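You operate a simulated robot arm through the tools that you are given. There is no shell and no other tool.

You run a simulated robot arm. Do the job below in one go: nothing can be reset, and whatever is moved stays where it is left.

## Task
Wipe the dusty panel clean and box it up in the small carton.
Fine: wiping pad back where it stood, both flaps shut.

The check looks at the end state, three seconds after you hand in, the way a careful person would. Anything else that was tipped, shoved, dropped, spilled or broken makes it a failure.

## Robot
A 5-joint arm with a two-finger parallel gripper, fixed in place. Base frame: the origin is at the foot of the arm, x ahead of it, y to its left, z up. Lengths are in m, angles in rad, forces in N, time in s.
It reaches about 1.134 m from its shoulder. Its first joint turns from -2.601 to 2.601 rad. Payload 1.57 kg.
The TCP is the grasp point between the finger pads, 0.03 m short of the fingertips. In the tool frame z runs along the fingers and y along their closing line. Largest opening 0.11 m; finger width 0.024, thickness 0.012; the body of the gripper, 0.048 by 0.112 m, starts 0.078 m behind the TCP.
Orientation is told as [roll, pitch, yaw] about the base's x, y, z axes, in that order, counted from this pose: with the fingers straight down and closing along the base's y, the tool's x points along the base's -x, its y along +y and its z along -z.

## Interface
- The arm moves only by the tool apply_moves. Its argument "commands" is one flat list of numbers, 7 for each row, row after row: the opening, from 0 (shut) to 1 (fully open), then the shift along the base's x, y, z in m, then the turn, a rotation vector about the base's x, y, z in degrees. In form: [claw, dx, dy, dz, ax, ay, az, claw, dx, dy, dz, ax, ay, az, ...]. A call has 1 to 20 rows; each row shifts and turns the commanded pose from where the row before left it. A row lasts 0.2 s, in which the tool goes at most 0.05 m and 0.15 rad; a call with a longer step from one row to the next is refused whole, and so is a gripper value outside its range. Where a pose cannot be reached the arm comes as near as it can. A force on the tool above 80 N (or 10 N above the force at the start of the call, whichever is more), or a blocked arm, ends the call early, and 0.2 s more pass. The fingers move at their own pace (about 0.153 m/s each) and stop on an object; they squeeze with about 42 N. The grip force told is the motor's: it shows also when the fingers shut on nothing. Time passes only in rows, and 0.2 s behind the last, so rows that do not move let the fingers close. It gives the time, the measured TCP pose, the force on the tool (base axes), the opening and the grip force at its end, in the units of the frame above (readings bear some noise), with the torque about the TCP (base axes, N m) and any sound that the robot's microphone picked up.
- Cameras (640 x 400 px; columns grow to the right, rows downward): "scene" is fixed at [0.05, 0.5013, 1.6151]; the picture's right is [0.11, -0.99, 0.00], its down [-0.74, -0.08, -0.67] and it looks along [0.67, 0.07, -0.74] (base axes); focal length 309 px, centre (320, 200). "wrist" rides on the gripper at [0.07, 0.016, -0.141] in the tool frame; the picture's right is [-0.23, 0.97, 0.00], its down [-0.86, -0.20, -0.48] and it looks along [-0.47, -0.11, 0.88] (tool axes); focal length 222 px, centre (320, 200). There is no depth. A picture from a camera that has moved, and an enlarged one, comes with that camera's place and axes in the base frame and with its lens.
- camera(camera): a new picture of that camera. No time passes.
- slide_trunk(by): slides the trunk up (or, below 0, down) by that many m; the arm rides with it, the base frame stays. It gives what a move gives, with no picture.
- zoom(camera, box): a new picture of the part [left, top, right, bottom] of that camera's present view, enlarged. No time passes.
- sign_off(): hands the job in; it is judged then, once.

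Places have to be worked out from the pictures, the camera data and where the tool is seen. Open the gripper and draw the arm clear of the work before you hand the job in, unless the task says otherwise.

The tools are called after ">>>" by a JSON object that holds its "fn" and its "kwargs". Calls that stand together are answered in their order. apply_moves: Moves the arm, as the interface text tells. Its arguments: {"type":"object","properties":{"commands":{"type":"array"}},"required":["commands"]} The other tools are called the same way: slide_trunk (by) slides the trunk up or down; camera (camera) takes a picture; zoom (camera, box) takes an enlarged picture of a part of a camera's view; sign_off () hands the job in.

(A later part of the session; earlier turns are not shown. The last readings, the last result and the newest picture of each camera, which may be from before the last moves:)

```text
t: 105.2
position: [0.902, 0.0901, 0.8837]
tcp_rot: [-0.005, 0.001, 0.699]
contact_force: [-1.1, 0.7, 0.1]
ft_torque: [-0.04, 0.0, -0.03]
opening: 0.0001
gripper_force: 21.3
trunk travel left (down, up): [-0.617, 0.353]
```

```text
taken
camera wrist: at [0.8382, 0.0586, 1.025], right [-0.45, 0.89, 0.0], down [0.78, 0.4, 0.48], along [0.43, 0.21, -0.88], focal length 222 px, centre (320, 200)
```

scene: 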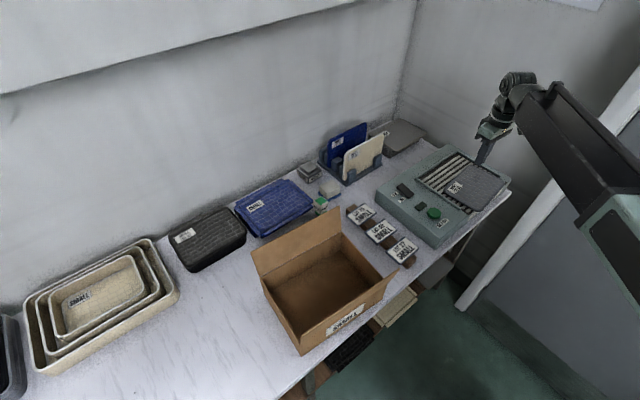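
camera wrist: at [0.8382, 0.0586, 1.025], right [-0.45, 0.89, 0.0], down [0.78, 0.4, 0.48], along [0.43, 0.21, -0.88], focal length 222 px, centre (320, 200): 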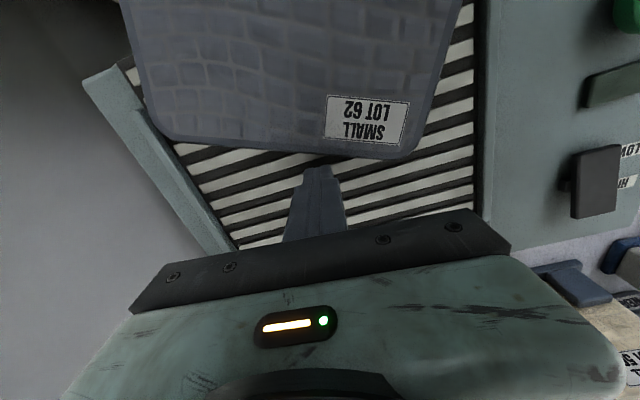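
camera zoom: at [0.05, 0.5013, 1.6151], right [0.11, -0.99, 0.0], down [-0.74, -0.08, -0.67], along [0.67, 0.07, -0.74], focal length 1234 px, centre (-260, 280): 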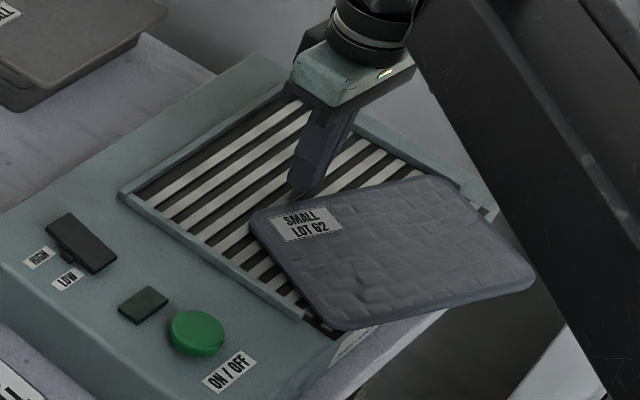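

The panel popped free and moved forward: it now lies at about -70° with the middle of its front edge at about (0.775, 0.010), overhanging the machine, centre still 3 cm inside. I lift and move to free space in front, turning the hand ready to pitch it horizontal.

>>> {"fn": "slide_trunk", "kwargs": {"by": 0.09}}

>>> {"fn": "apply_moves", "kwargs": {"commands": [0, -0.0329, -0.0281, 0, 0, 0, 5.86, 0, -0.0329, -0.0281, 0, 0, 0, 5.86, 0, -0.0329, -0.0281, 0, 0, 0, 5.86, 0, -0.0329, -0.0281, 0, 0, 0, 5.86, 0, -0.0329, -0.0281, 0, 0, 0, 5.86, 0, -0.0329, -0.0281, 0, 0, 0, 5.86, 0, -0.0329, -0.0281, 0, 0, 0, 5.86]}}

>>> {"fn": "camera", "kwargs": {"camera": "wrist"}}

>>> {"fn": "camera", "kwargs": {"camera": "scene"}}

```text
t: 106.5
position: [0.9035, 0.0917, 0.9734]
tcp_rot: [-0.003, 0.0, 0.701]
contact_force: [0.4, -0.6, -0.8]
ft_torque: [-0.01, 0.03, 0.0]
opening: 0.0002
gripper_force: 22.4
trunk travel left (down, up): [-0.707, 0.263]
```

```text
t: 108.1
position: [0.671, -0.1044, 0.9731]
tcp_rot: [-0.004, -0.002, 1.42]
contact_force: [-0.6, 0.1, 0.5]
ft_torque: [-0.02, 0.01, -0.01]
opening: 0.0001
gripper_force: 21.5
trunk travel left (down, up): [-0.707, 0.263]
```

```text
taken
camera wrist: at [0.6439, -0.1705, 1.1148], right [-0.93, 0.37, 0.0], down [0.33, 0.81, 0.48], along [0.18, 0.45, -0.88], focal length 222 px, centre (320, 200)
```

wrist: 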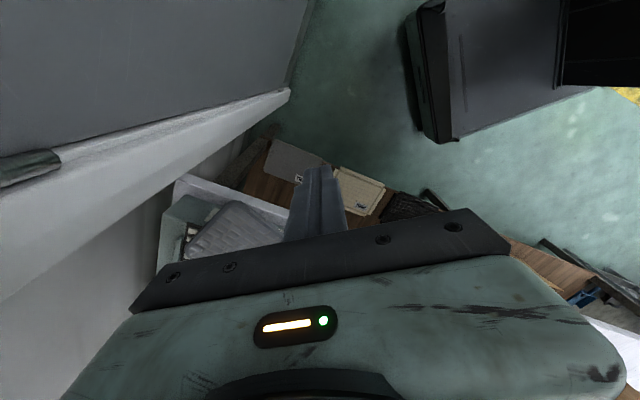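

```text
taken
```

scene: 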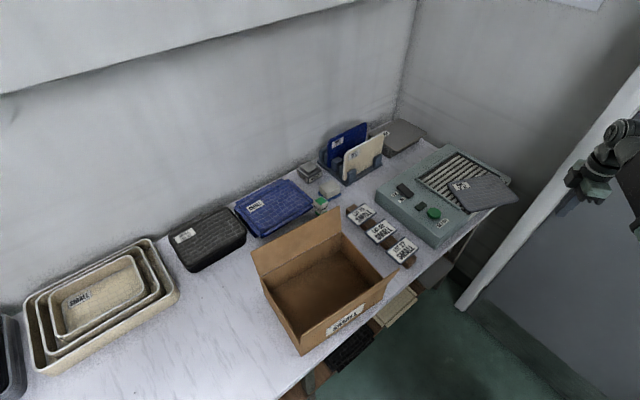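

The scene view of the panel is unobstructed now; I zoom in to refine its pose.

>>> {"fn": "zoom", "kwargs": {"camera": "scene", "box": [425, 145, 535, 225]}}

>>> {"fn": "zoom", "kwargs": {"camera": "wrist", "box": [140, 140, 340, 265]}}

```text
5.00 times, centred on (480, 185) of scene
camera zoom: at [0.05, 0.5013, 1.6151], right [0.11, -0.99, 0.0], down [-0.74, -0.08, -0.67], along [0.67, 0.07, -0.74], focal length 1543 px, centre (-480, 275)
```

zoom: 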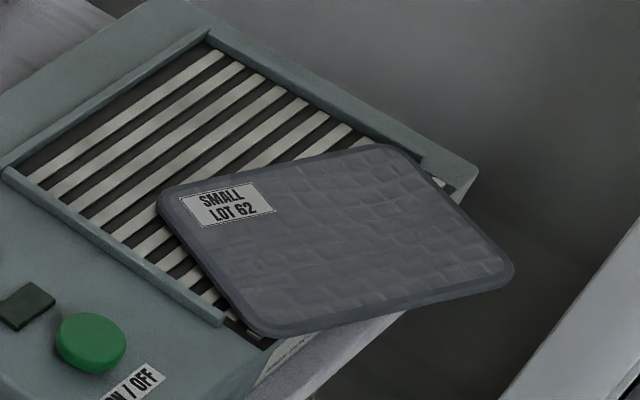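

```text
3.20 times, centred on (240, 202) of wrist
camera zoom: at [0.6439, -0.1705, 1.1148], right [-0.93, 0.37, 0.0], down [0.33, 0.81, 0.48], along [0.18, 0.45, -0.88], focal length 711 px, centre (576, 192)
```

zoom: 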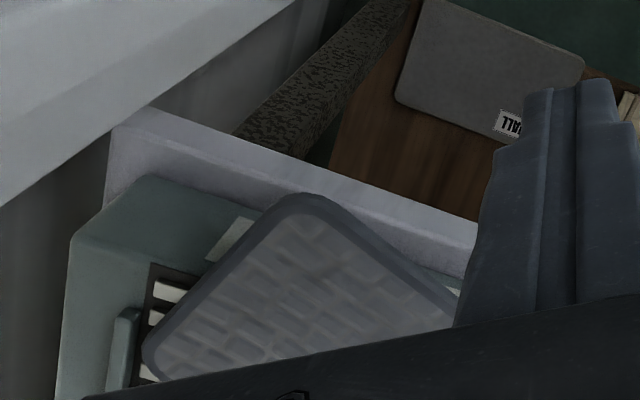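

The panel's centre is about (0.833, 0.028) with the middle of its front edge near (0.774, 0.005). Now I pitch the hand up to horizontal here in the free space in front of the table, opening the fingers to 5 cm.

>>> {"fn": "apply_moves", "kwargs": {"commands": [0.45, 0.0206, -0.0032, 0.002, -1.257, -8.083, 0, 0.45, 0.0201, -0.0031, 0.006, -1.257, -8.083, 0, 0.45, 0.0189, -0.0029, 0.0098, -1.257, -8.083, 0, 0.45, 0.0173, -0.0027, 0.0135, -1.257, -8.083, 0, 0.45, 0.0151, -0.0024, 0.0168, -1.257, -8.083, 0, 0.45, 0.0125, -0.002, 0.0199, -1.257, -8.083, 0, 0.45, 0.0095, -0.0015, 0.0225, -1.257, -8.083, 0, 0.45, 0.0062, -0.001, 0.0246, -1.257, -8.083, 0, 0.45, 0.0026, -0.0004, 0.0264, -1.257, -8.083, 0, 0.45, -0.0012, 0.0002, 0.0275, -1.257, -8.083, 0, 0.45, -0.0051, 0.0008, 0.028, -1.257, -8.083, 0]}}

>>> {"fn": "camera", "kwargs": {"camera": "wrist"}}

>>> {"fn": "camera", "kwargs": {"camera": "scene"}}

```text
t: 110.5
position: [0.8009, -0.1249, 1.2039]
tcp_rot: [-1.539, 0.003, 1.423]
contact_force: [-0.9, 0.8, -0.6]
ft_torque: [0.01, 0.01, -0.01]
opening: 0.0496
gripper_force: 0.0
out of reach, approached as far as the arm can: row 3, 5, 6, 7, 8, 9, 10, 11
trunk travel left (down, up): [-0.707, 0.263]
```

```text
taken
camera wrist: at [0.6509, -0.1729, 1.1921], right [0.0, 0.23, -0.97], down [-0.34, 0.92, 0.21], along [0.94, 0.33, 0.08], focal length 222 px, centre (320, 200)
```

wrist: 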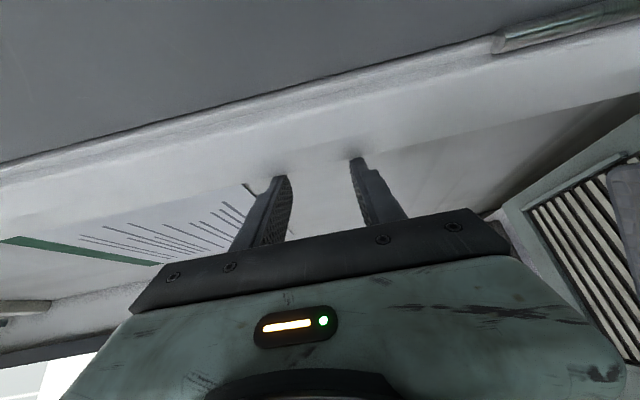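

```text
taken
```

scene: 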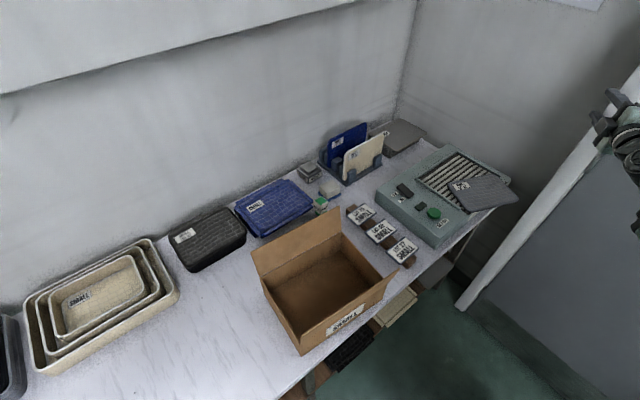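

With the tool horizontal the TCP is at z 1.204 and radius 0.811, so the wrist length is really about 0.238 m. I must therefore grip near y≈-0.03, where the overhang is deep enough. I trim the pitch to level, shift slightly away from the side wall and lower most of the way.

>>> {"fn": "apply_moves", "kwargs": {"commands": [0.45, 0.0014, 0.0093, 0.0075, -0.27, -1.78, 0.64, 0.45, 0, 0, 0, 0, 0, 0]}}

>>> {"fn": "slide_trunk", "kwargs": {"by": -0.25}}

>>> {"fn": "camera", "kwargs": {"camera": "wrist"}}

>>> {"fn": "camera", "kwargs": {"camera": "scene"}}

```text
t: 111.1
position: [0.8015, -0.1268, 1.2056]
tcp_rot: [-1.546, 0.0, 1.412]
contact_force: [-0.9, 2.1, -2.1]
ft_torque: [0.08, 0.03, 0.04]
opening: 0.0506
gripper_force: 0.7
out of reach, approached as far as the arm can: row 1
trunk travel left (down, up): [-0.707, 0.263]
```

```text
t: 113.7
position: [0.8009, -0.1258, 0.954]
tcp_rot: [-1.546, 0.001, 1.412]
contact_force: [-1.6, 3.8, 2.3]
ft_torque: [0.08, -0.01, 0.02]
opening: 0.0475
gripper_force: 0.0
trunk travel left (down, up): [-0.457, 0.513]
```

```text
taken
camera wrist: at [0.6502, -0.1718, 0.9431], right [0.01, 0.23, -0.97], down [-0.33, 0.92, 0.21], along [0.94, 0.32, 0.09], focal length 222 px, centre (320, 200)
```

wrist: 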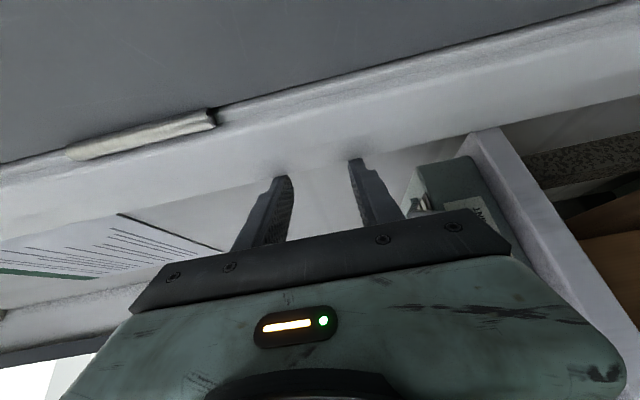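

```text
taken
```

scene: 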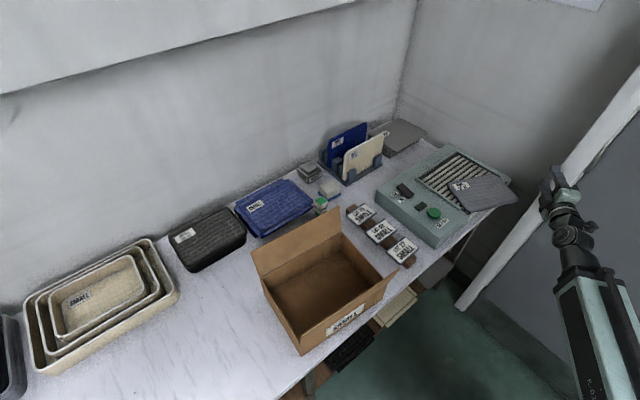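

There are small side forces (about 4 N): the right fingertip corners are grazing the side wall. I swing the hand about 1.2° away from it before going any lower.

>>> {"fn": "apply_moves", "kwargs": {"commands": [0.45, 0.003, 0.009, 0, 0, 0, 0.6, 0.45, 0.002, 0.0085, 0, 0, 0, 0.6, 0.45, 0, 0, 0, 0, 0, 0]}}

>>> {"fn": "zoom", "kwargs": {"camera": "scene", "box": [440, 130, 600, 260]}}

```text
t: 114.5
position: [0.8051, -0.1089, 0.9558]
tcp_rot: [-1.55, 0.001, 1.432]
contact_force: [-0.4, -0.8, 0.0]
ft_torque: [0.01, 0.01, 0.0]
opening: 0.0496
gripper_force: 0.1
trunk travel left (down, up): [-0.457, 0.513]
```

```text
3.08 times, centred on (520, 195) of scene
camera zoom: at [0.05, 0.5013, 1.6151], right [0.11, -0.99, 0.0], down [-0.74, -0.08, -0.67], along [0.67, 0.07, -0.74], focal length 949 px, centre (-295, 215)
```

zoom: 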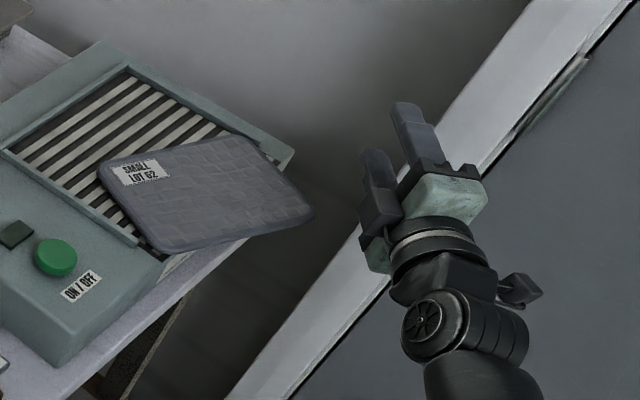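

Clear of the wall. I lower in two steps to the panel's level, watching for contact with its corner.

>>> {"fn": "slide_trunk", "kwargs": {"by": -0.075}}

>>> {"fn": "camera", "kwargs": {"camera": "wrist"}}

>>> {"fn": "zoom", "kwargs": {"camera": "scene", "box": [440, 150, 580, 260]}}

```text
t: 115.6
position: [0.8048, -0.1085, 0.8797]
tcp_rot: [-1.547, 0.0, 1.433]
contact_force: [0.6, 0.8, 0.1]
ft_torque: [0.04, 0.01, 0.02]
opening: 0.0497
gripper_force: 0.0
trunk travel left (down, up): [-0.382, 0.588]
```

```text
taken
camera wrist: at [0.6561, -0.1575, 0.8681], right [0.01, 0.23, -0.97], down [-0.35, 0.91, 0.21], along [0.94, 0.34, 0.09], focal length 222 px, centre (320, 200)
```

wrist: 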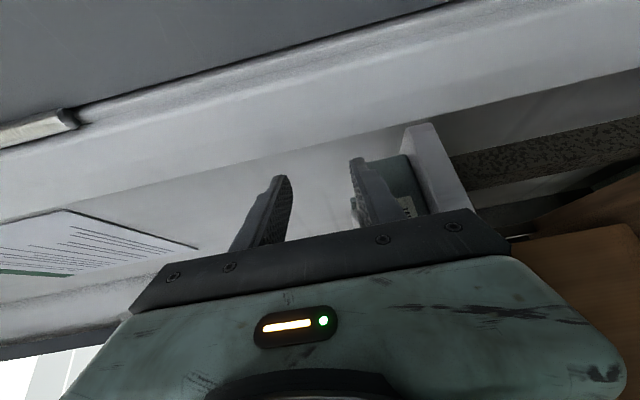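

```text
3.64 times, centred on (510, 205) of scene
camera zoom: at [0.05, 0.5013, 1.6151], right [0.11, -0.99, 0.0], down [-0.74, -0.08, -0.67], along [0.67, 0.07, -0.74], focal length 1122 px, centre (-371, 182)
```

zoom: 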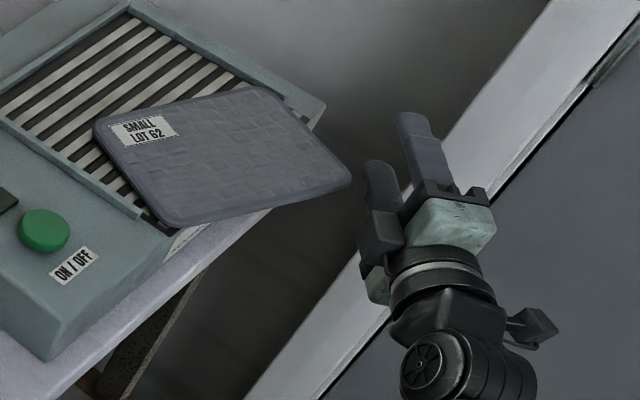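

No contact so far. I lower the remaining 23 mm so the fingers straddle the panel's plane.

>>> {"fn": "slide_trunk", "kwargs": {"by": -0.0235}}

>>> {"fn": "zoom", "kwargs": {"camera": "scene", "box": [440, 150, 580, 260]}}

```text
t: 116.3
position: [0.8055, -0.109, 0.8569]
tcp_rot: [-1.549, 0.0, 1.433]
contact_force: [-0.1, 0.1, -0.2]
ft_torque: [0.03, -0.01, 0.02]
opening: 0.0495
gripper_force: 0.1
trunk travel left (down, up): [-0.358, 0.612]
```

```text
3.64 times, centred on (510, 205) of scene
camera zoom: at [0.05, 0.5013, 1.6151], right [0.11, -0.99, 0.0], down [-0.74, -0.08, -0.67], along [0.67, 0.07, -0.74], focal length 1122 px, centre (-371, 182)
```

zoom: 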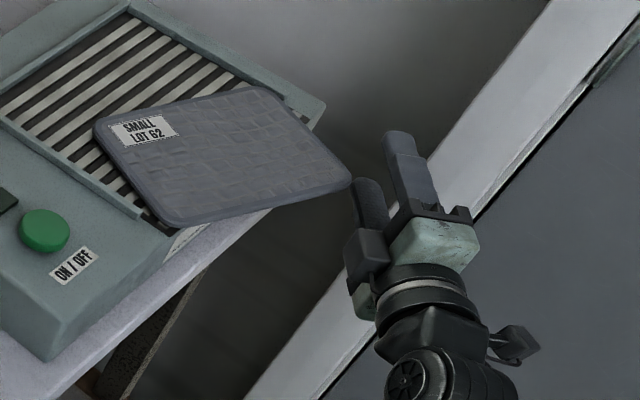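

The fingers are level with the panel, one above and one below. I sweep left in small steps so the panel's corner enters between them.

>>> {"fn": "apply_moves", "kwargs": {"commands": [0.45, 0.0019, 0.0155, 0, 0, 0, 1.1, 0.45, 0.0017, 0.0155, 0, 0, 0, 1.1]}}

>>> {"fn": "zoom", "kwargs": {"camera": "scene", "box": [440, 150, 580, 260]}}

>>> {"fn": "camera", "kwargs": {"camera": "wrist"}}

```text
t: 116.9
position: [0.8115, -0.0796, 0.8586]
tcp_rot: [-1.549, 0.002, 1.472]
contact_force: [-0.4, 0.4, 0.8]
ft_torque: [0.03, 0.01, 0.04]
opening: 0.0495
gripper_force: 0.1
trunk travel left (down, up): [-0.358, 0.612]
```

```text
3.64 times, centred on (510, 205) of scene
camera zoom: at [0.05, 0.5013, 1.6151], right [0.11, -0.99, 0.0], down [-0.74, -0.08, -0.67], along [0.67, 0.07, -0.74], focal length 1122 px, centre (-371, 182)
```

zoom: 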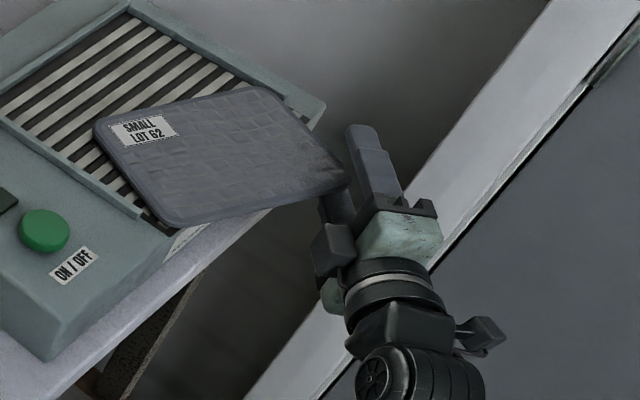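

```text
taken
camera wrist: at [0.6624, -0.133, 0.8447], right [0.0, 0.23, -0.97], down [-0.39, 0.9, 0.21], along [0.92, 0.38, 0.09], focal length 222 px, centre (320, 200)
```

wrist: 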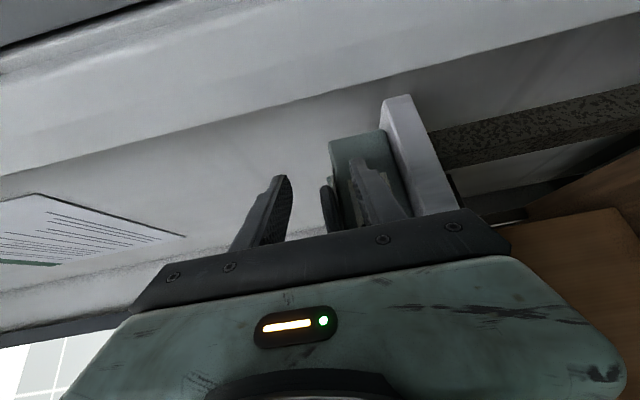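

The panel's edge is visible between the fingers. I zoom to check how well it's centred between them.

>>> {"fn": "zoom", "kwargs": {"camera": "wrist", "box": [230, 140, 430, 260]}}

```text
3.20 times, centred on (330, 200) of wrist
camera zoom: at [0.6624, -0.133, 0.8447], right [0.0, 0.23, -0.97], down [-0.39, 0.9, 0.21], along [0.92, 0.38, 0.09], focal length 711 px, centre (288, 200)
```

zoom: 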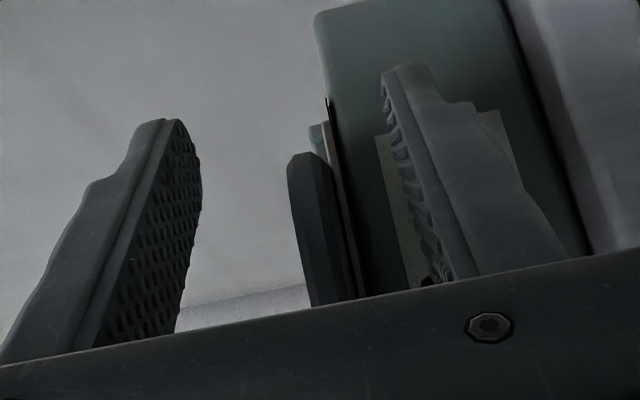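

The panel (about 7 mm thick) sits slightly below the fingers' mid-plane. I lower 2 mm and sweep on to azimuth -2.6°, where the overhang is deep but the fingers still clear the machine front.

>>> {"fn": "slide_trunk", "kwargs": {"by": -0.002}}

>>> {"fn": "apply_moves", "kwargs": {"commands": [0.45, 0.0013, 0.0155, 0, 0, 0, 1.1, 0.45, 0.0009, 0.0145, 0, 0, 0, 1.0]}}

>>> {"fn": "zoom", "kwargs": {"camera": "scene", "box": [440, 150, 580, 260]}}

>>> {"fn": "zoom", "kwargs": {"camera": "wrist", "box": [230, 120, 430, 260]}}

```text
t: 117.4
position: [0.8085, -0.0793, 0.8553]
tcp_rot: [-1.55, -0.002, 1.47]
contact_force: [0.8, -0.1, -0.2]
ft_torque: [0.03, -0.01, -0.02]
opening: 0.0494
gripper_force: 0.1
trunk travel left (down, up): [-0.356, 0.614]
```

```text
t: 118.0
position: [0.8139, -0.0498, 0.8552]
tcp_rot: [-1.55, 0.002, 1.506]
contact_force: [-0.9, 0.4, 0.2]
ft_torque: [-0.03, 0.01, -0.01]
opening: 0.0493
gripper_force: 0.2
trunk travel left (down, up): [-0.356, 0.614]
```

```text
3.64 times, centred on (510, 205) of scene
camera zoom: at [0.05, 0.5013, 1.6151], right [0.11, -0.99, 0.0], down [-0.74, -0.08, -0.67], along [0.67, 0.07, -0.74], focal length 1122 px, centre (-371, 182)
```

zoom: 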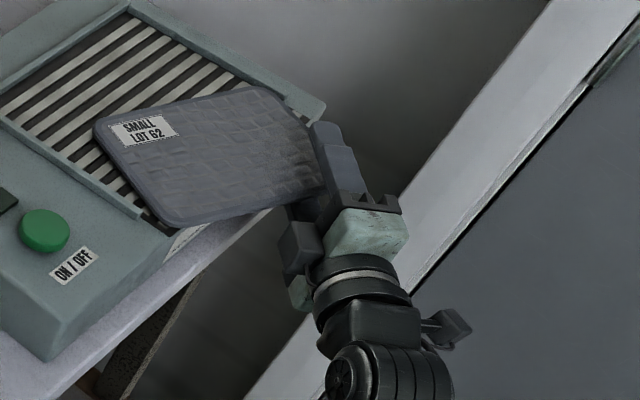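

```text
2.86 times, centred on (330, 190) of wrist
camera zoom: at [0.6675, -0.1091, 0.8428], right [-0.01, 0.23, -0.97], down [-0.42, 0.88, 0.21], along [0.91, 0.41, 0.09], focal length 635 px, centre (291, 229)
```

zoom: 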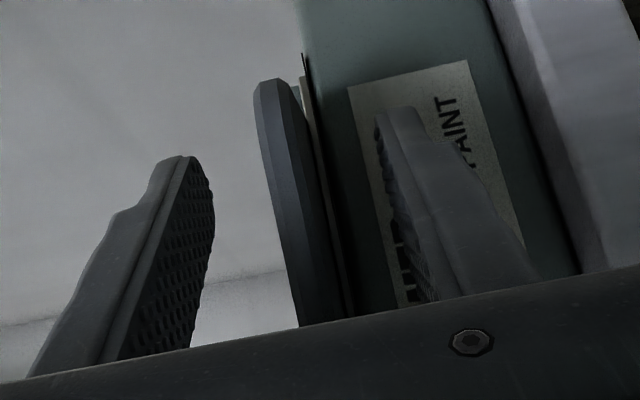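

Centred well now. I sweep the last 0.9° and then close the fingers on the panel.

>>> {"fn": "apply_moves", "kwargs": {"commands": [0.45, -0.0012, 0.0128, 0, 0, 0, 0.9, 0.45, 0, 0, 0, 0, 0, 0]}}

>>> {"fn": "zoom", "kwargs": {"camera": "wrist", "box": [230, 120, 430, 260]}}

```text
t: 118.6
position: [0.811, -0.0373, 0.8559]
tcp_rot: [-1.55, 0.0, 1.523]
contact_force: [0.7, 0.3, 0.4]
ft_torque: [-0.01, 0.0, -0.02]
opening: 0.0494
gripper_force: 0.1
trunk travel left (down, up): [-0.356, 0.614]
```

```text
2.86 times, centred on (330, 190) of wrist
camera zoom: at [0.667, -0.0977, 0.8429], right [-0.01, 0.23, -0.97], down [-0.43, 0.88, 0.21], along [0.9, 0.42, 0.09], focal length 635 px, centre (291, 229)
```

zoom: 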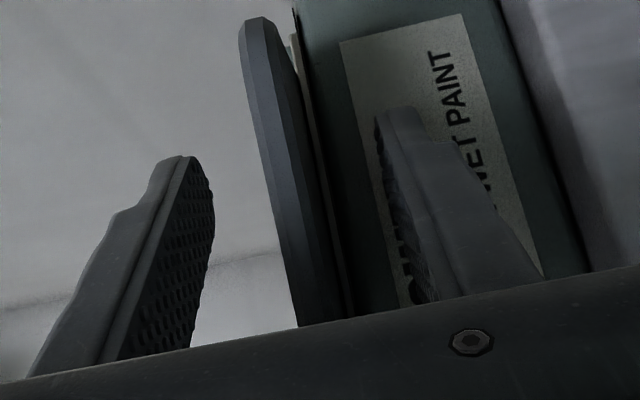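

Good position. I close the gripper on the panel's edge.

>>> {"fn": "apply_moves", "kwargs": {"commands": [0.2, 0, 0, 0, 0, 0, 0, 0.1, 0, 0, 0, 0, 0, 0, 0, 0, 0, 0, 0, 0, 0, 0, 0, 0, 0, 0, 0, 0]}}

>>> {"fn": "zoom", "kwargs": {"camera": "scene", "box": [425, 130, 565, 240]}}

>>> {"fn": "zoom", "kwargs": {"camera": "wrist", "box": [230, 120, 430, 260]}}

```text
t: 119.6
position: [0.8113, -0.0355, 0.8565]
tcp_rot: [-1.551, 0.0, 1.52]
contact_force: [-0.1, -0.1, -0.1]
ft_torque: [-0.07, -0.13, 0.03]
opening: 0.0077
gripper_force: 26.7
trunk travel left (down, up): [-0.356, 0.614]
```

```text
3.64 times, centred on (495, 185) of scene
camera zoom: at [0.05, 0.5013, 1.6151], right [0.11, -0.99, 0.0], down [-0.74, -0.08, -0.67], along [0.67, 0.07, -0.74], focal length 1122 px, centre (-316, 254)
```

zoom: 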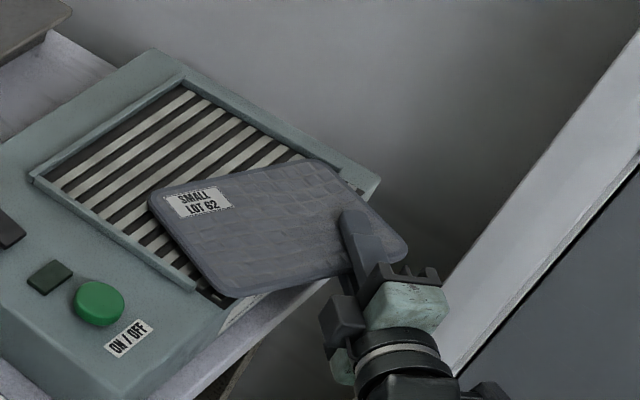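

```text
2.86 times, centred on (330, 190) of wrist
camera zoom: at [0.667, -0.0979, 0.8429], right [-0.01, 0.23, -0.97], down [-0.43, 0.88, 0.21], along [0.9, 0.42, 0.09], focal length 635 px, centre (291, 229)
```

zoom: 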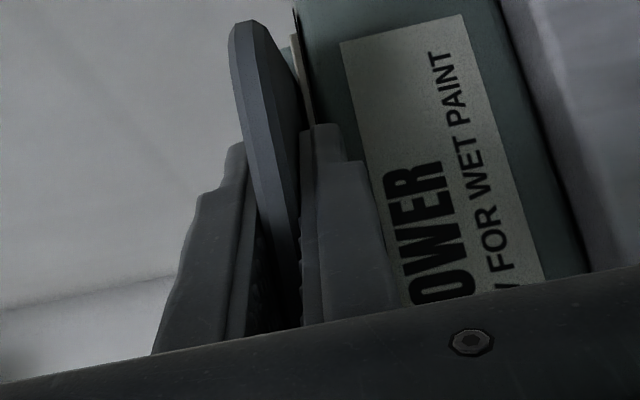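

The panel is gripped (thickness ≈7.7 mm). I hold another moment, then lift a little to check the grip.

>>> {"fn": "apply_moves", "kwargs": {"commands": [0, 0, 0, 0, 0, 0, 0, 0, 0, 0, 0, 0, 0, 0]}}

>>> {"fn": "slide_trunk", "kwargs": {"by": 0.02}}

>>> {"fn": "zoom", "kwargs": {"camera": "scene", "box": [425, 130, 565, 240]}}

```text
t: 120.2
position: [0.8111, -0.0358, 0.8577]
tcp_rot: [-1.549, 0.001, 1.52]
contact_force: [0.3, -0.4, 0.6]
ft_torque: [-0.05, -0.08, 0.02]
opening: 0.0076
gripper_force: 27.1
trunk travel left (down, up): [-0.356, 0.614]
```

```text
t: 120.9
position: [0.8118, -0.0352, 0.8761]
tcp_rot: [-1.55, 0.0, 1.523]
contact_force: [-0.5, 0.0, -0.2]
ft_torque: [-0.09, 0.0, 0.03]
opening: 0.0075
gripper_force: 27.3
trunk travel left (down, up): [-0.376, 0.594]
```

```text
3.64 times, centred on (495, 185) of scene
camera zoom: at [0.05, 0.5013, 1.6151], right [0.11, -0.99, 0.0], down [-0.74, -0.08, -0.67], along [0.67, 0.07, -0.74], focal length 1122 px, centre (-316, 254)
```

zoom: 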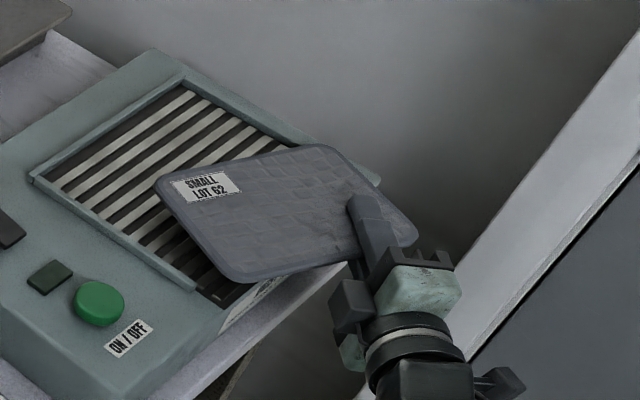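

The panel lifts cleanly with the hand. I raise the trunk 0.5 m so there's ample height to turn the tool downward.

>>> {"fn": "slide_trunk", "kwargs": {"by": 0.1}}

>>> {"fn": "slide_trunk", "kwargs": {"by": 0.4}}

>>> {"fn": "camera", "kwargs": {"camera": "scene"}}

>>> {"fn": "camera", "kwargs": {"camera": "wrist"}}

```text
t: 122.2
position: [0.8125, -0.0353, 0.9759]
tcp_rot: [-1.551, 0.001, 1.522]
contact_force: [-0.1, 0.6, -1.6]
ft_torque: [-0.07, 0.02, 0.02]
opening: 0.0077
gripper_force: 26.4
trunk travel left (down, up): [-0.476, 0.494]
```

```text
t: 126.0
position: [0.8118, -0.0364, 1.3755]
tcp_rot: [-1.549, 0.001, 1.521]
contact_force: [0.3, -0.1, -1.8]
ft_torque: [-0.03, 0.05, 0.02]
opening: 0.0077
gripper_force: 26.6
trunk travel left (down, up): [-0.876, 0.094]
```

```text
taken
```

scene: 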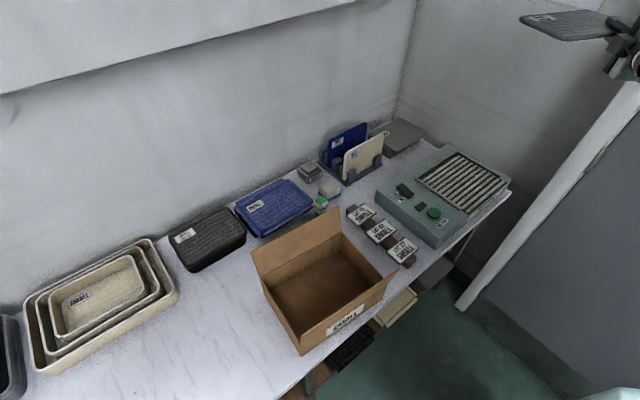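

```text
taken
camera wrist: at [0.6671, -0.0979, 1.3628], right [-0.01, 0.23, -0.97], down [-0.43, 0.88, 0.21], along [0.9, 0.42, 0.09], focal length 222 px, centre (320, 200)
```

wrist: 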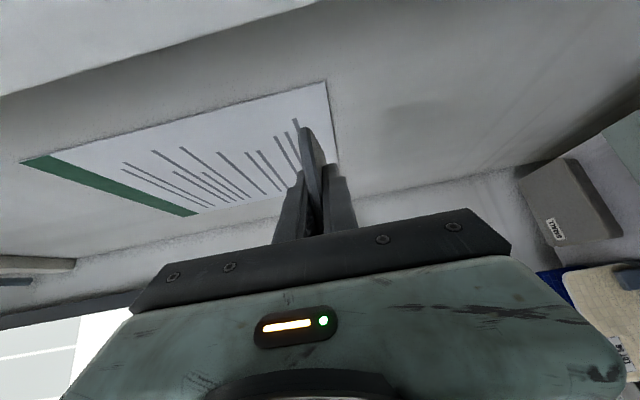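

The panel is held level and clear, and everything on the table is undisturbed. I now pitch the tool down to vertical, so that the panel hangs upright.

>>> {"fn": "apply_moves", "kwargs": {"commands": [0, 0.0009, 0, -0.0333, 0.366, 8.062, 0, 0, -0.0037, 0.0002, -0.0326, 0.366, 8.062, 0, 0, -0.0082, 0.0004, -0.0312, 0.366, 8.062, 0, 0, -0.0125, 0.0006, -0.0292, 0.366, 8.062, 0, 0, -0.0164, 0.0007, -0.0266, 0.366, 8.062, 0, 0, -0.0199, 0.0009, -0.0234, 0.366, 8.062, 0, 0, -0.023, 0.001, -0.0199, 0.366, 8.062, 0, 0, -0.0255, 0.0012, -0.0158, 0.366, 8.062, 0, 0, -0.0274, 0.0012, -0.0116, 0.366, 8.062, 0, 0, -0.0288, 0.0013, -0.007, 0.366, 8.062, 0, 0, -0.0295, 0.0013, -0.0024, 0.366, 8.062, 0]}}

>>> {"fn": "camera", "kwargs": {"camera": "wrist"}}

>>> {"fn": "camera", "kwargs": {"camera": "scene"}}

```text
t: 128.4
position: [0.6169, -0.0279, 1.1434]
tcp_rot: [0.002, 0.002, 1.526]
contact_force: [-0.7, 0.0, -0.6]
ft_torque: [-0.08, 0.02, 0.01]
opening: 0.0076
gripper_force: 26.9
trunk travel left (down, up): [-0.876, 0.094]
```

```text
taken
camera wrist: at [0.5976, -0.0956, 1.2846], right [-0.96, 0.27, 0.0], down [0.24, 0.85, 0.48], along [0.13, 0.46, -0.88], focal length 222 px, centre (320, 200)
```

wrist: 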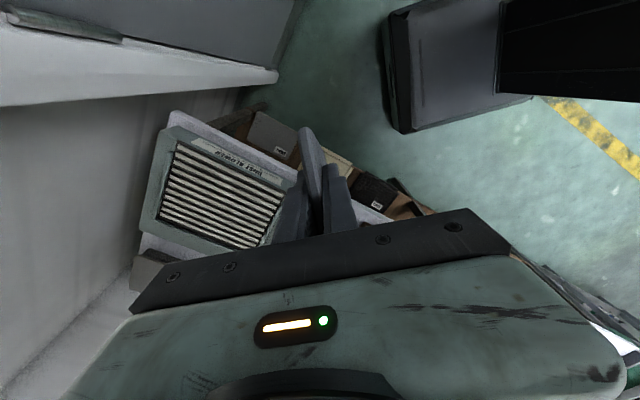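

```text
taken
```

scene: 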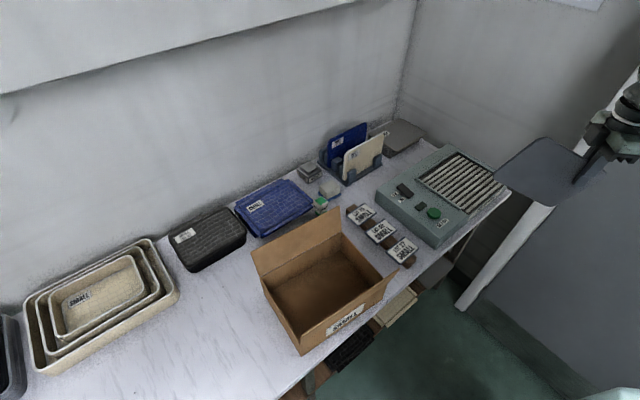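

The tool points down and the panel hangs upright, still gripped. I zoom in to read its in-plane tilt in the grip.

>>> {"fn": "zoom", "kwargs": {"camera": "scene", "box": [480, 70, 640, 220]}}

```text
2.67 times, centred on (560, 145) of scene
camera zoom: at [0.05, 0.5013, 1.6151], right [0.11, -0.99, 0.0], down [-0.74, -0.08, -0.67], along [0.67, 0.07, -0.74], focal length 823 px, centre (-320, 347)
```

zoom: 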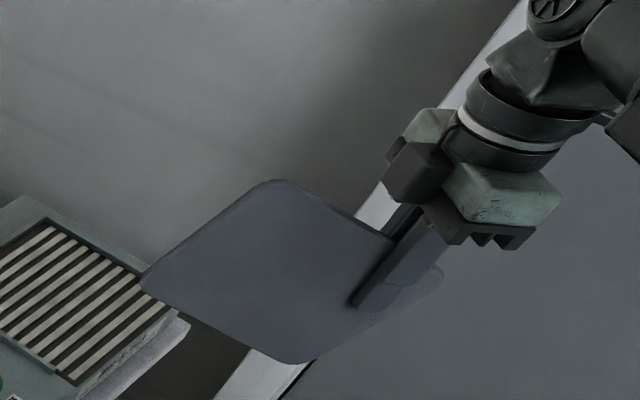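

The panel's lower long edge is tilted about 24° in the grip (C lowest). I plan to straighten it against the free table area left of the carton, so I swing there while spinning the hand until the panel lies in the arm's radial plane, all well above everything.

>>> {"fn": "apply_moves", "kwargs": {"commands": [0, 0.0067, 0.0392, 0, 0, 0, 8.13, 0, 0.0041, 0.0399, 0, 0, 0, 8.13, 0, 0.0016, 0.0405, 0, 0, 0, 8.13, 0, -0.001, 0.0409, 0, 0, 0, 8.13, 0, -0.0037, 0.0412, 0, 0, 0, 8.13, 0, -0.0065, 0.0411, 0, 0, 0, 8.13, 0, -0.0092, 0.0411, 0, 0, 0, 8.13, 0, -0.0119, 0.0407, 0, 0, 0, 8.13, 0, -0.0146, 0.0403, 0, 0, 0, 8.13, 0, -0.0174, 0.0396, 0, 0, 0, 8.13, 0, -0.02, 0.0387, 0, 0, 0, 8.13, 0, -0.0228, 0.0377, 0, 0, 0, 8.13, 0, -0.0253, 0.0364, 0, 0, 0, 8.13, 0, -0.028, 0.035, 0, 0, 0, 8.13, 0, -0.0303, 0.0335, 0, 0, 0, 8.13, 0, -0.0327, 0.0316, 0, 0, 0, 8.13, 0, -0.0349, 0.0299, 0, 0, 0, 8.13, 0, -0.0372, 0.0276, 0, 0, 0, 8.13, 0, -0.0391, 0.0255, 0, 0, 0, 8.13, 0, -0.0411, 0.023, 0, 0, 0, 8.13]}}

>>> {"fn": "camera", "kwargs": {"camera": "scene"}}

>>> {"fn": "camera", "kwargs": {"camera": "wrist"}}

```text
t: 132.7
position: [0.228, 0.7031, 1.1443]
tcp_rot: [0.01, 0.003, -1.948]
contact_force: [-0.8, 0.1, -0.7]
ft_torque: [0.0, -0.06, 0.03]
opening: 0.0078
gripper_force: 27.2
out of reach, approached as far as the arm can: row 20
trunk travel left (down, up): [-0.876, 0.094]
```

```text
taken
```

scene: 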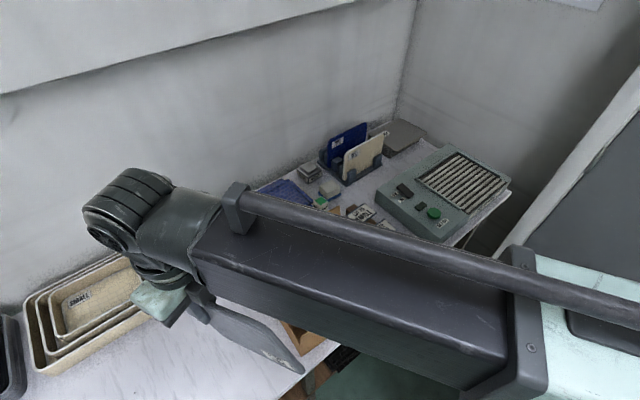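

```text
taken
camera wrist: at [0.2673, 0.762, 1.2848], right [0.82, -0.57, 0.01], down [-0.51, -0.72, 0.47], along [-0.26, -0.39, -0.88], focal length 222 px, centre (320, 200)
```

wrist: 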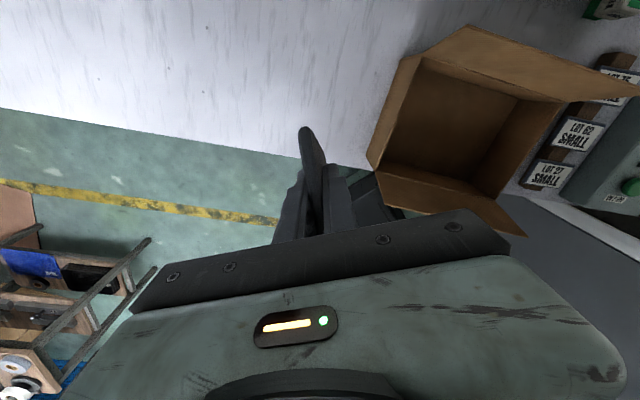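

The hand is at azimuth 72° with the panel in the radial plane, its B end toward the base. I settle for a moment and then tilt the tool 16° outward while extending to radius ≈0.82.

>>> {"fn": "apply_moves", "kwargs": {"commands": [0, 0, 0, 0, 0, 0, 3.4, 0, 0.008, 0.026, 0.002, 7.6, -2.47, 0, 0, 0.009, 0.027, 0.007, 7.6, -2.47, 0, 0, 0.008, 0.025, 0, 0, 0, 0]}}

>>> {"fn": "camera", "kwargs": {"camera": "wrist"}}

>>> {"fn": "zoom", "kwargs": {"camera": "scene", "box": [60, 150, 380, 400]}}

```text
t: 133.7
position: [0.2557, 0.7836, 1.1517]
tcp_rot: [-0.012, 0.28, -1.953]
contact_force: [-0.1, -0.2, 0.6]
ft_torque: [0.06, -0.02, -0.01]
opening: 0.0077
gripper_force: 26.9
out of reach, approached as far as the arm can: row 1
trunk travel left (down, up): [-0.876, 0.094]
```

```text
taken
camera wrist: at [0.2821, 0.8036, 1.3072], right [0.82, -0.56, -0.07], down [-0.54, -0.81, 0.22], along [-0.18, -0.15, -0.97], focal length 222 px, centre (320, 200)
```

wrist: 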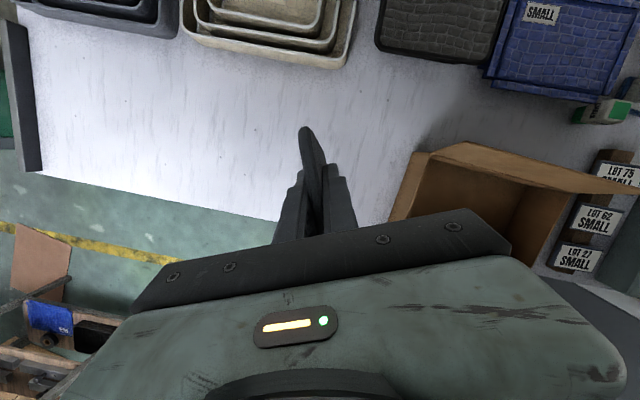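

```text
1.60 times, centred on (220, 275) of scene
camera zoom: at [0.05, 0.5013, 1.6151], right [0.11, -0.99, 0.0], down [-0.74, -0.08, -0.67], along [0.67, 0.07, -0.74], focal length 494 px, centre (480, 80)
```

zoom: 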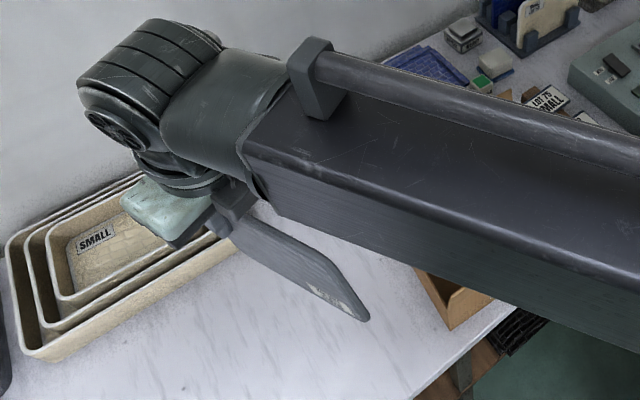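

The space below is free table. I lower the trunk 0.23 m toward the table and check.

>>> {"fn": "slide_trunk", "kwargs": {"by": -0.225}}

>>> {"fn": "camera", "kwargs": {"camera": "wrist"}}

>>> {"fn": "zoom", "kwargs": {"camera": "scene", "box": [60, 150, 380, 400]}}

```text
t: 136.0
position: [0.2544, 0.7829, 0.9279]
tcp_rot: [-0.011, 0.28, -1.953]
contact_force: [0.1, 0.2, -0.4]
ft_torque: [0.02, -0.02, 0.03]
opening: 0.0076
gripper_force: 27.1
trunk travel left (down, up): [-0.651, 0.319]
```

```text
taken
camera wrist: at [0.2819, 0.8028, 1.0824], right [0.82, -0.56, -0.07], down [-0.54, -0.81, 0.22], along [-0.19, -0.15, -0.97], focal length 222 px, centre (320, 200)
```

wrist: 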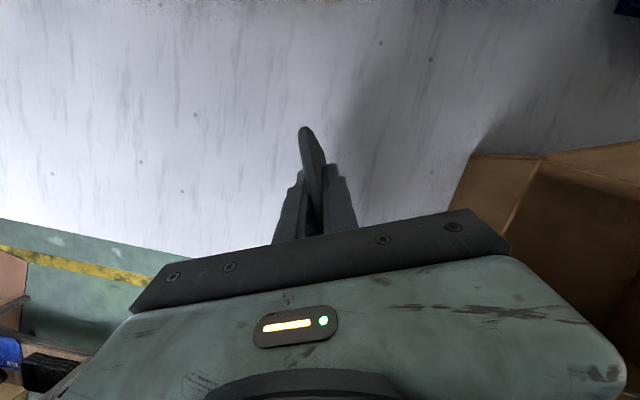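

```text
1.60 times, centred on (220, 275) of scene
camera zoom: at [0.05, 0.5013, 1.6151], right [0.11, -0.99, 0.0], down [-0.74, -0.08, -0.67], along [0.67, 0.07, -0.74], focal length 494 px, centre (480, 80)
```

zoom: 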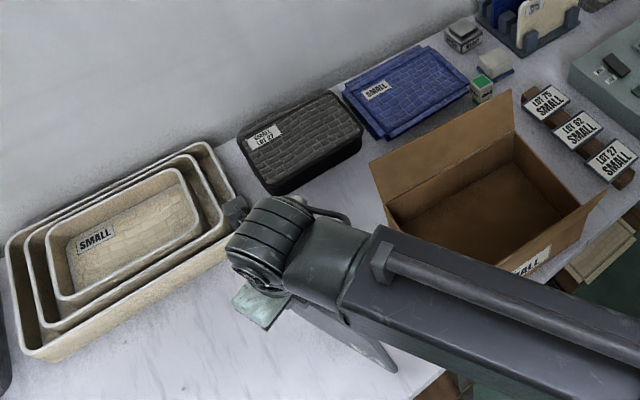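

Still clear. I lower another 3.2 cm and then feel for the table with small steps.

>>> {"fn": "slide_trunk", "kwargs": {"by": -0.032}}

>>> {"fn": "slide_trunk", "kwargs": {"by": -0.006}}

>>> {"fn": "slide_trunk", "kwargs": {"by": -0.004}}

```text
t: 136.8
position: [0.254, 0.7832, 0.897]
tcp_rot: [-0.01, 0.281, -1.954]
contact_force: [0.1, 0.2, 3.4]
ft_torque: [0.23, -0.09, 0.01]
opening: 0.0078
gripper_force: 26.9
trunk travel left (down, up): [-0.619, 0.351]
```

```text
t: 137.3
position: [0.2541, 0.7812, 0.891]
tcp_rot: [-0.011, 0.281, -1.954]
contact_force: [-3.2, -2.5, 15.3]
ft_torque: [0.17, 0.14, 0.05]
opening: 0.0077
gripper_force: 26.8
trunk travel left (down, up): [-0.613, 0.357]
```

```text
t: 137.9
position: [0.255, 0.7815, 0.8872]
tcp_rot: [-0.01, 0.282, -1.953]
contact_force: [-2.2, -2.3, 12.2]
ft_torque: [0.17, 0.07, 0.05]
opening: 0.0077
gripper_force: 26.6
trunk travel left (down, up): [-0.609, 0.361]
```

Contact at about z 0.897, then a steady 12–15 N while going 1 cm lower, so the panel is turning or sliding within the grip. I look before continuing.

>>> {"fn": "camera", "kwargs": {"camera": "wrist"}}

>>> {"fn": "zoom", "kwargs": {"camera": "scene", "box": [150, 250, 310, 390]}}

>>> {"fn": "zoom", "kwargs": {"camera": "wrist", "box": [240, 100, 400, 240]}}

```text
taken
camera wrist: at [0.2815, 0.8019, 1.041], right [0.82, -0.56, -0.07], down [-0.54, -0.81, 0.22], along [-0.18, -0.15, -0.97], focal length 222 px, centre (320, 200)
```

wrist: 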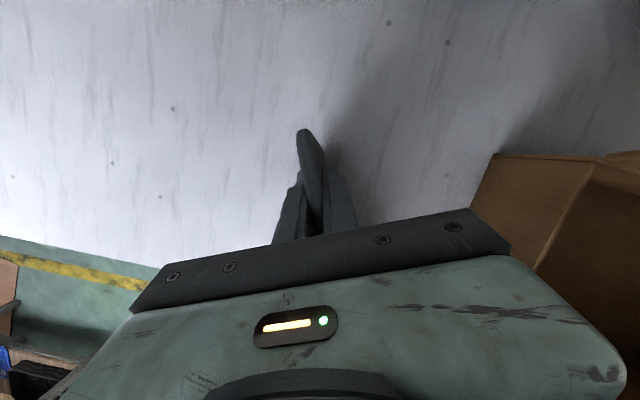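

```text
2.86 times, centred on (230, 320) of scene
camera zoom: at [0.05, 0.5013, 1.6151], right [0.11, -0.99, 0.0], down [-0.74, -0.08, -0.67], along [0.67, 0.07, -0.74], focal length 882 px, centre (577, -143)
```

zoom: 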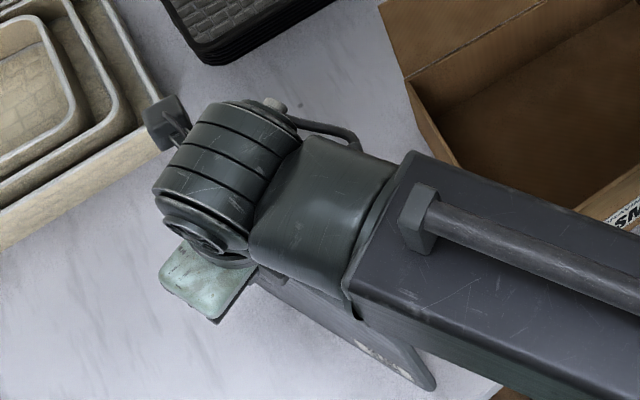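

```text
2.86 times, centred on (320, 170) of wrist
camera zoom: at [0.2815, 0.8019, 1.041], right [0.82, -0.56, -0.07], down [-0.54, -0.81, 0.22], along [-0.18, -0.15, -0.97], focal length 635 px, centre (320, 286)
```

zoom: 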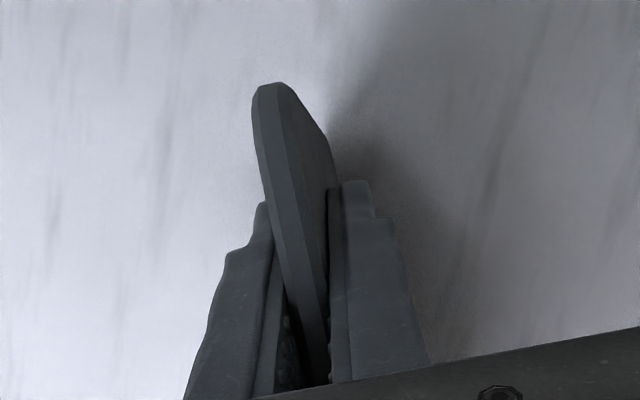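

The contact force stays moderate, so the panel is turning and slipping slightly in the fingers as intended. I raise 2 cm, tilt the tool back to 9°, and press again to turn it further.

>>> {"fn": "slide_trunk", "kwargs": {"by": 0.02}}

>>> {"fn": "apply_moves", "kwargs": {"commands": [0, 0, 0, -0.006, -6.66, 2.16, 0, 0, 0, 0, 0, 0, 0, 0]}}

>>> {"fn": "slide_trunk", "kwargs": {"by": -0.01}}

>>> {"fn": "slide_trunk", "kwargs": {"by": -0.004}}

>>> {"fn": "slide_trunk", "kwargs": {"by": -0.004}}

```text
t: 138.5
position: [0.2548, 0.7825, 0.9059]
tcp_rot: [-0.011, 0.281, -1.953]
contact_force: [0.7, -0.2, -0.9]
ft_torque: [0.0, 0.01, 0.0]
opening: 0.0078
gripper_force: 27.1
trunk travel left (down, up): [-0.629, 0.341]
```

```text
t: 139.1
position: [0.2541, 0.7836, 0.8985]
tcp_rot: [-0.001, 0.158, -1.951]
contact_force: [0.5, 0.4, -1.1]
ft_torque: [0.02, 0.0, 0.02]
opening: 0.0077
gripper_force: 26.6
trunk travel left (down, up): [-0.629, 0.341]
```

```text
t: 139.7
position: [0.2557, 0.784, 0.8886]
tcp_rot: [-0.002, 0.159, -1.951]
contact_force: [0.6, -0.3, -1.6]
ft_torque: [0.05, -0.04, 0.0]
opening: 0.008
gripper_force: 26.6
trunk travel left (down, up): [-0.619, 0.351]
```

```text
t: 140.2
position: [0.2539, 0.7825, 0.8862]
tcp_rot: [-0.001, 0.162, -1.951]
contact_force: [-0.9, -1.8, 17.4]
ft_torque: [0.15, 0.0, 0.01]
opening: 0.0079
gripper_force: 26.9
trunk travel left (down, up): [-0.615, 0.355]
```

```text
t: 140.8
position: [0.2547, 0.7812, 0.882]
tcp_rot: [-0.002, 0.161, -1.951]
contact_force: [-1.5, -3.3, 16.1]
ft_torque: [-0.1, 0.01, 0.02]
opening: 0.0082
gripper_force: 26.9
trunk travel left (down, up): [-0.611, 0.359]
```

Same behaviour at 9°. I repeat once more: raise, tilt back to about 2°, and press.

>>> {"fn": "slide_trunk", "kwargs": {"by": 0.018}}

>>> {"fn": "apply_moves", "kwargs": {"commands": [0, 0, 0, -0.003, -6.66, 2.16, 0, 0, 0, 0, 0, 0, 0, 0]}}

>>> {"fn": "slide_trunk", "kwargs": {"by": -0.01}}

>>> {"fn": "slide_trunk", "kwargs": {"by": -0.004}}

>>> {"fn": "slide_trunk", "kwargs": {"by": -0.004}}

```text
t: 141.4
position: [0.2551, 0.7834, 0.8992]
tcp_rot: [-0.001, 0.159, -1.951]
contact_force: [0.2, -0.3, -0.4]
ft_torque: [0.03, -0.02, 0.01]
opening: 0.0078
gripper_force: 26.7
trunk travel left (down, up): [-0.629, 0.341]
```

```text
t: 142.0
position: [0.2548, 0.7835, 0.8957]
tcp_rot: [0.007, 0.038, -1.956]
contact_force: [-0.1, 0.5, 0.1]
ft_torque: [0.02, 0.01, -0.01]
opening: 0.0077
gripper_force: 26.5
trunk travel left (down, up): [-0.629, 0.341]
```

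```text
t: 142.6
position: [0.2556, 0.7839, 0.8847]
tcp_rot: [0.006, 0.037, -1.955]
contact_force: [-0.9, 0.3, -0.7]
ft_torque: [0.06, 0.0, 0.02]
opening: 0.0077
gripper_force: 26.6
trunk travel left (down, up): [-0.619, 0.351]
```

```text
t: 143.1
position: [0.2543, 0.7838, 0.8824]
tcp_rot: [0.006, 0.038, -1.955]
contact_force: [1.2, 4.0, 14.7]
ft_torque: [0.42, -0.14, -0.01]
opening: 0.0076
gripper_force: 26.9
trunk travel left (down, up): [-0.615, 0.355]
```

```text
t: 143.7
position: [0.2539, 0.7813, 0.8793]
tcp_rot: [0.008, 0.037, -1.954]
contact_force: [-1.6, -2.2, 16.3]
ft_torque: [-0.21, 0.11, -0.02]
opening: 0.0079
gripper_force: 27.2
trunk travel left (down, up): [-0.611, 0.359]
```

The lower edge should now be nearly square to the tool. I lift high, remove the last bit of tilt, and move above the carton while spinning so the panel lies along the carton's long side.

>>> {"fn": "slide_trunk", "kwargs": {"by": 0.26}}

>>> {"fn": "apply_moves", "kwargs": {"commands": [0, 0.0161, -0.0195, 0, -2.0, 0.65, -8.0, 0, 0.0161, -0.0195, 0, 0, 0, -8.4, 0, 0.0161, -0.0195, 0, 0, 0, -8.4, 0, 0.0161, -0.0195, 0, 0, 0, -8.4, 0, 0.0161, -0.0195, 0, 0, 0, -8.4, 0, 0.0161, -0.0195, 0, 0, 0, -8.4, 0, 0.0161, -0.0195, 0, 0, 0, -8.4, 0, 0.0161, -0.0195, 0, 0, 0, -8.4, 0, 0.0161, -0.0195, 0, 0, 0, -8.4, 0, 0.0161, -0.0195, 0, 0, 0, -8.4, 0, 0.0161, -0.0195, 0, 0, 0, -8.4, 0, 0.0161, -0.0195, 0, 0, 0, -8.4, 0, 0.0161, -0.0195, 0, 0, 0, -8.4, 0, 0.0163, -0.0199, 0, 0, 0, -8.4]}}

>>> {"fn": "camera", "kwargs": {"camera": "scene"}}

>>> {"fn": "camera", "kwargs": {"camera": "wrist"}}

```text
t: 146.3
position: [0.2556, 0.783, 1.1392]
tcp_rot: [0.006, 0.038, -1.955]
contact_force: [0.2, 0.0, 0.1]
ft_torque: [0.03, -0.01, 0.0]
opening: 0.0077
gripper_force: 26.9
trunk travel left (down, up): [-0.871, 0.099]
```

```text
t: 149.3
position: [0.4816, 0.5103, 1.1381]
tcp_rot: [0.012, 0.001, 2.28]
contact_force: [1.0, 0.3, -0.9]
ft_torque: [-0.03, -0.03, -0.01]
opening: 0.0076
gripper_force: 27.4
trunk travel left (down, up): [-0.871, 0.099]
```

```text
taken
```

scene: 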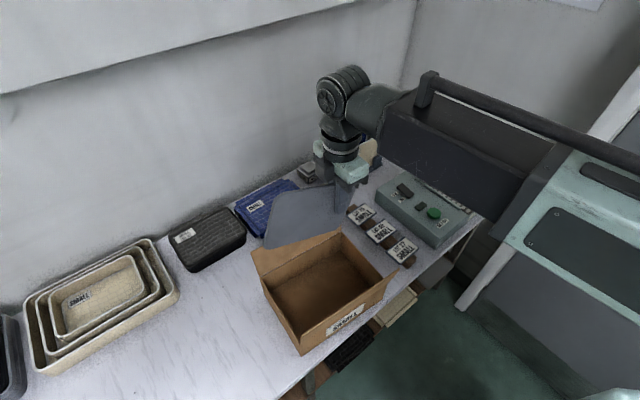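

```text
taken
camera wrist: at [0.5168, 0.4487, 1.2797], right [-0.89, -0.46, 0.01], down [-0.4, 0.78, 0.48], along [-0.23, 0.42, -0.88], focal length 222 px, centre (320, 200)
```

wrist: 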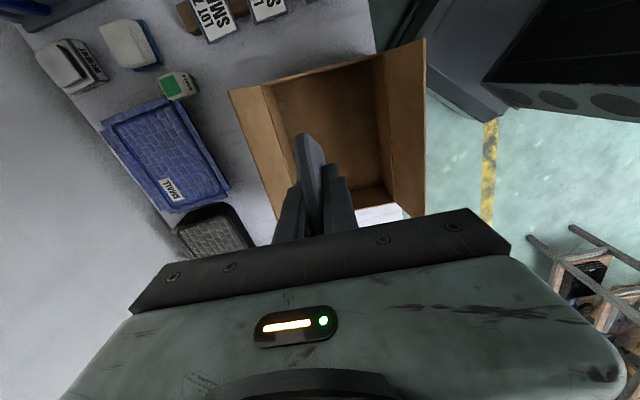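

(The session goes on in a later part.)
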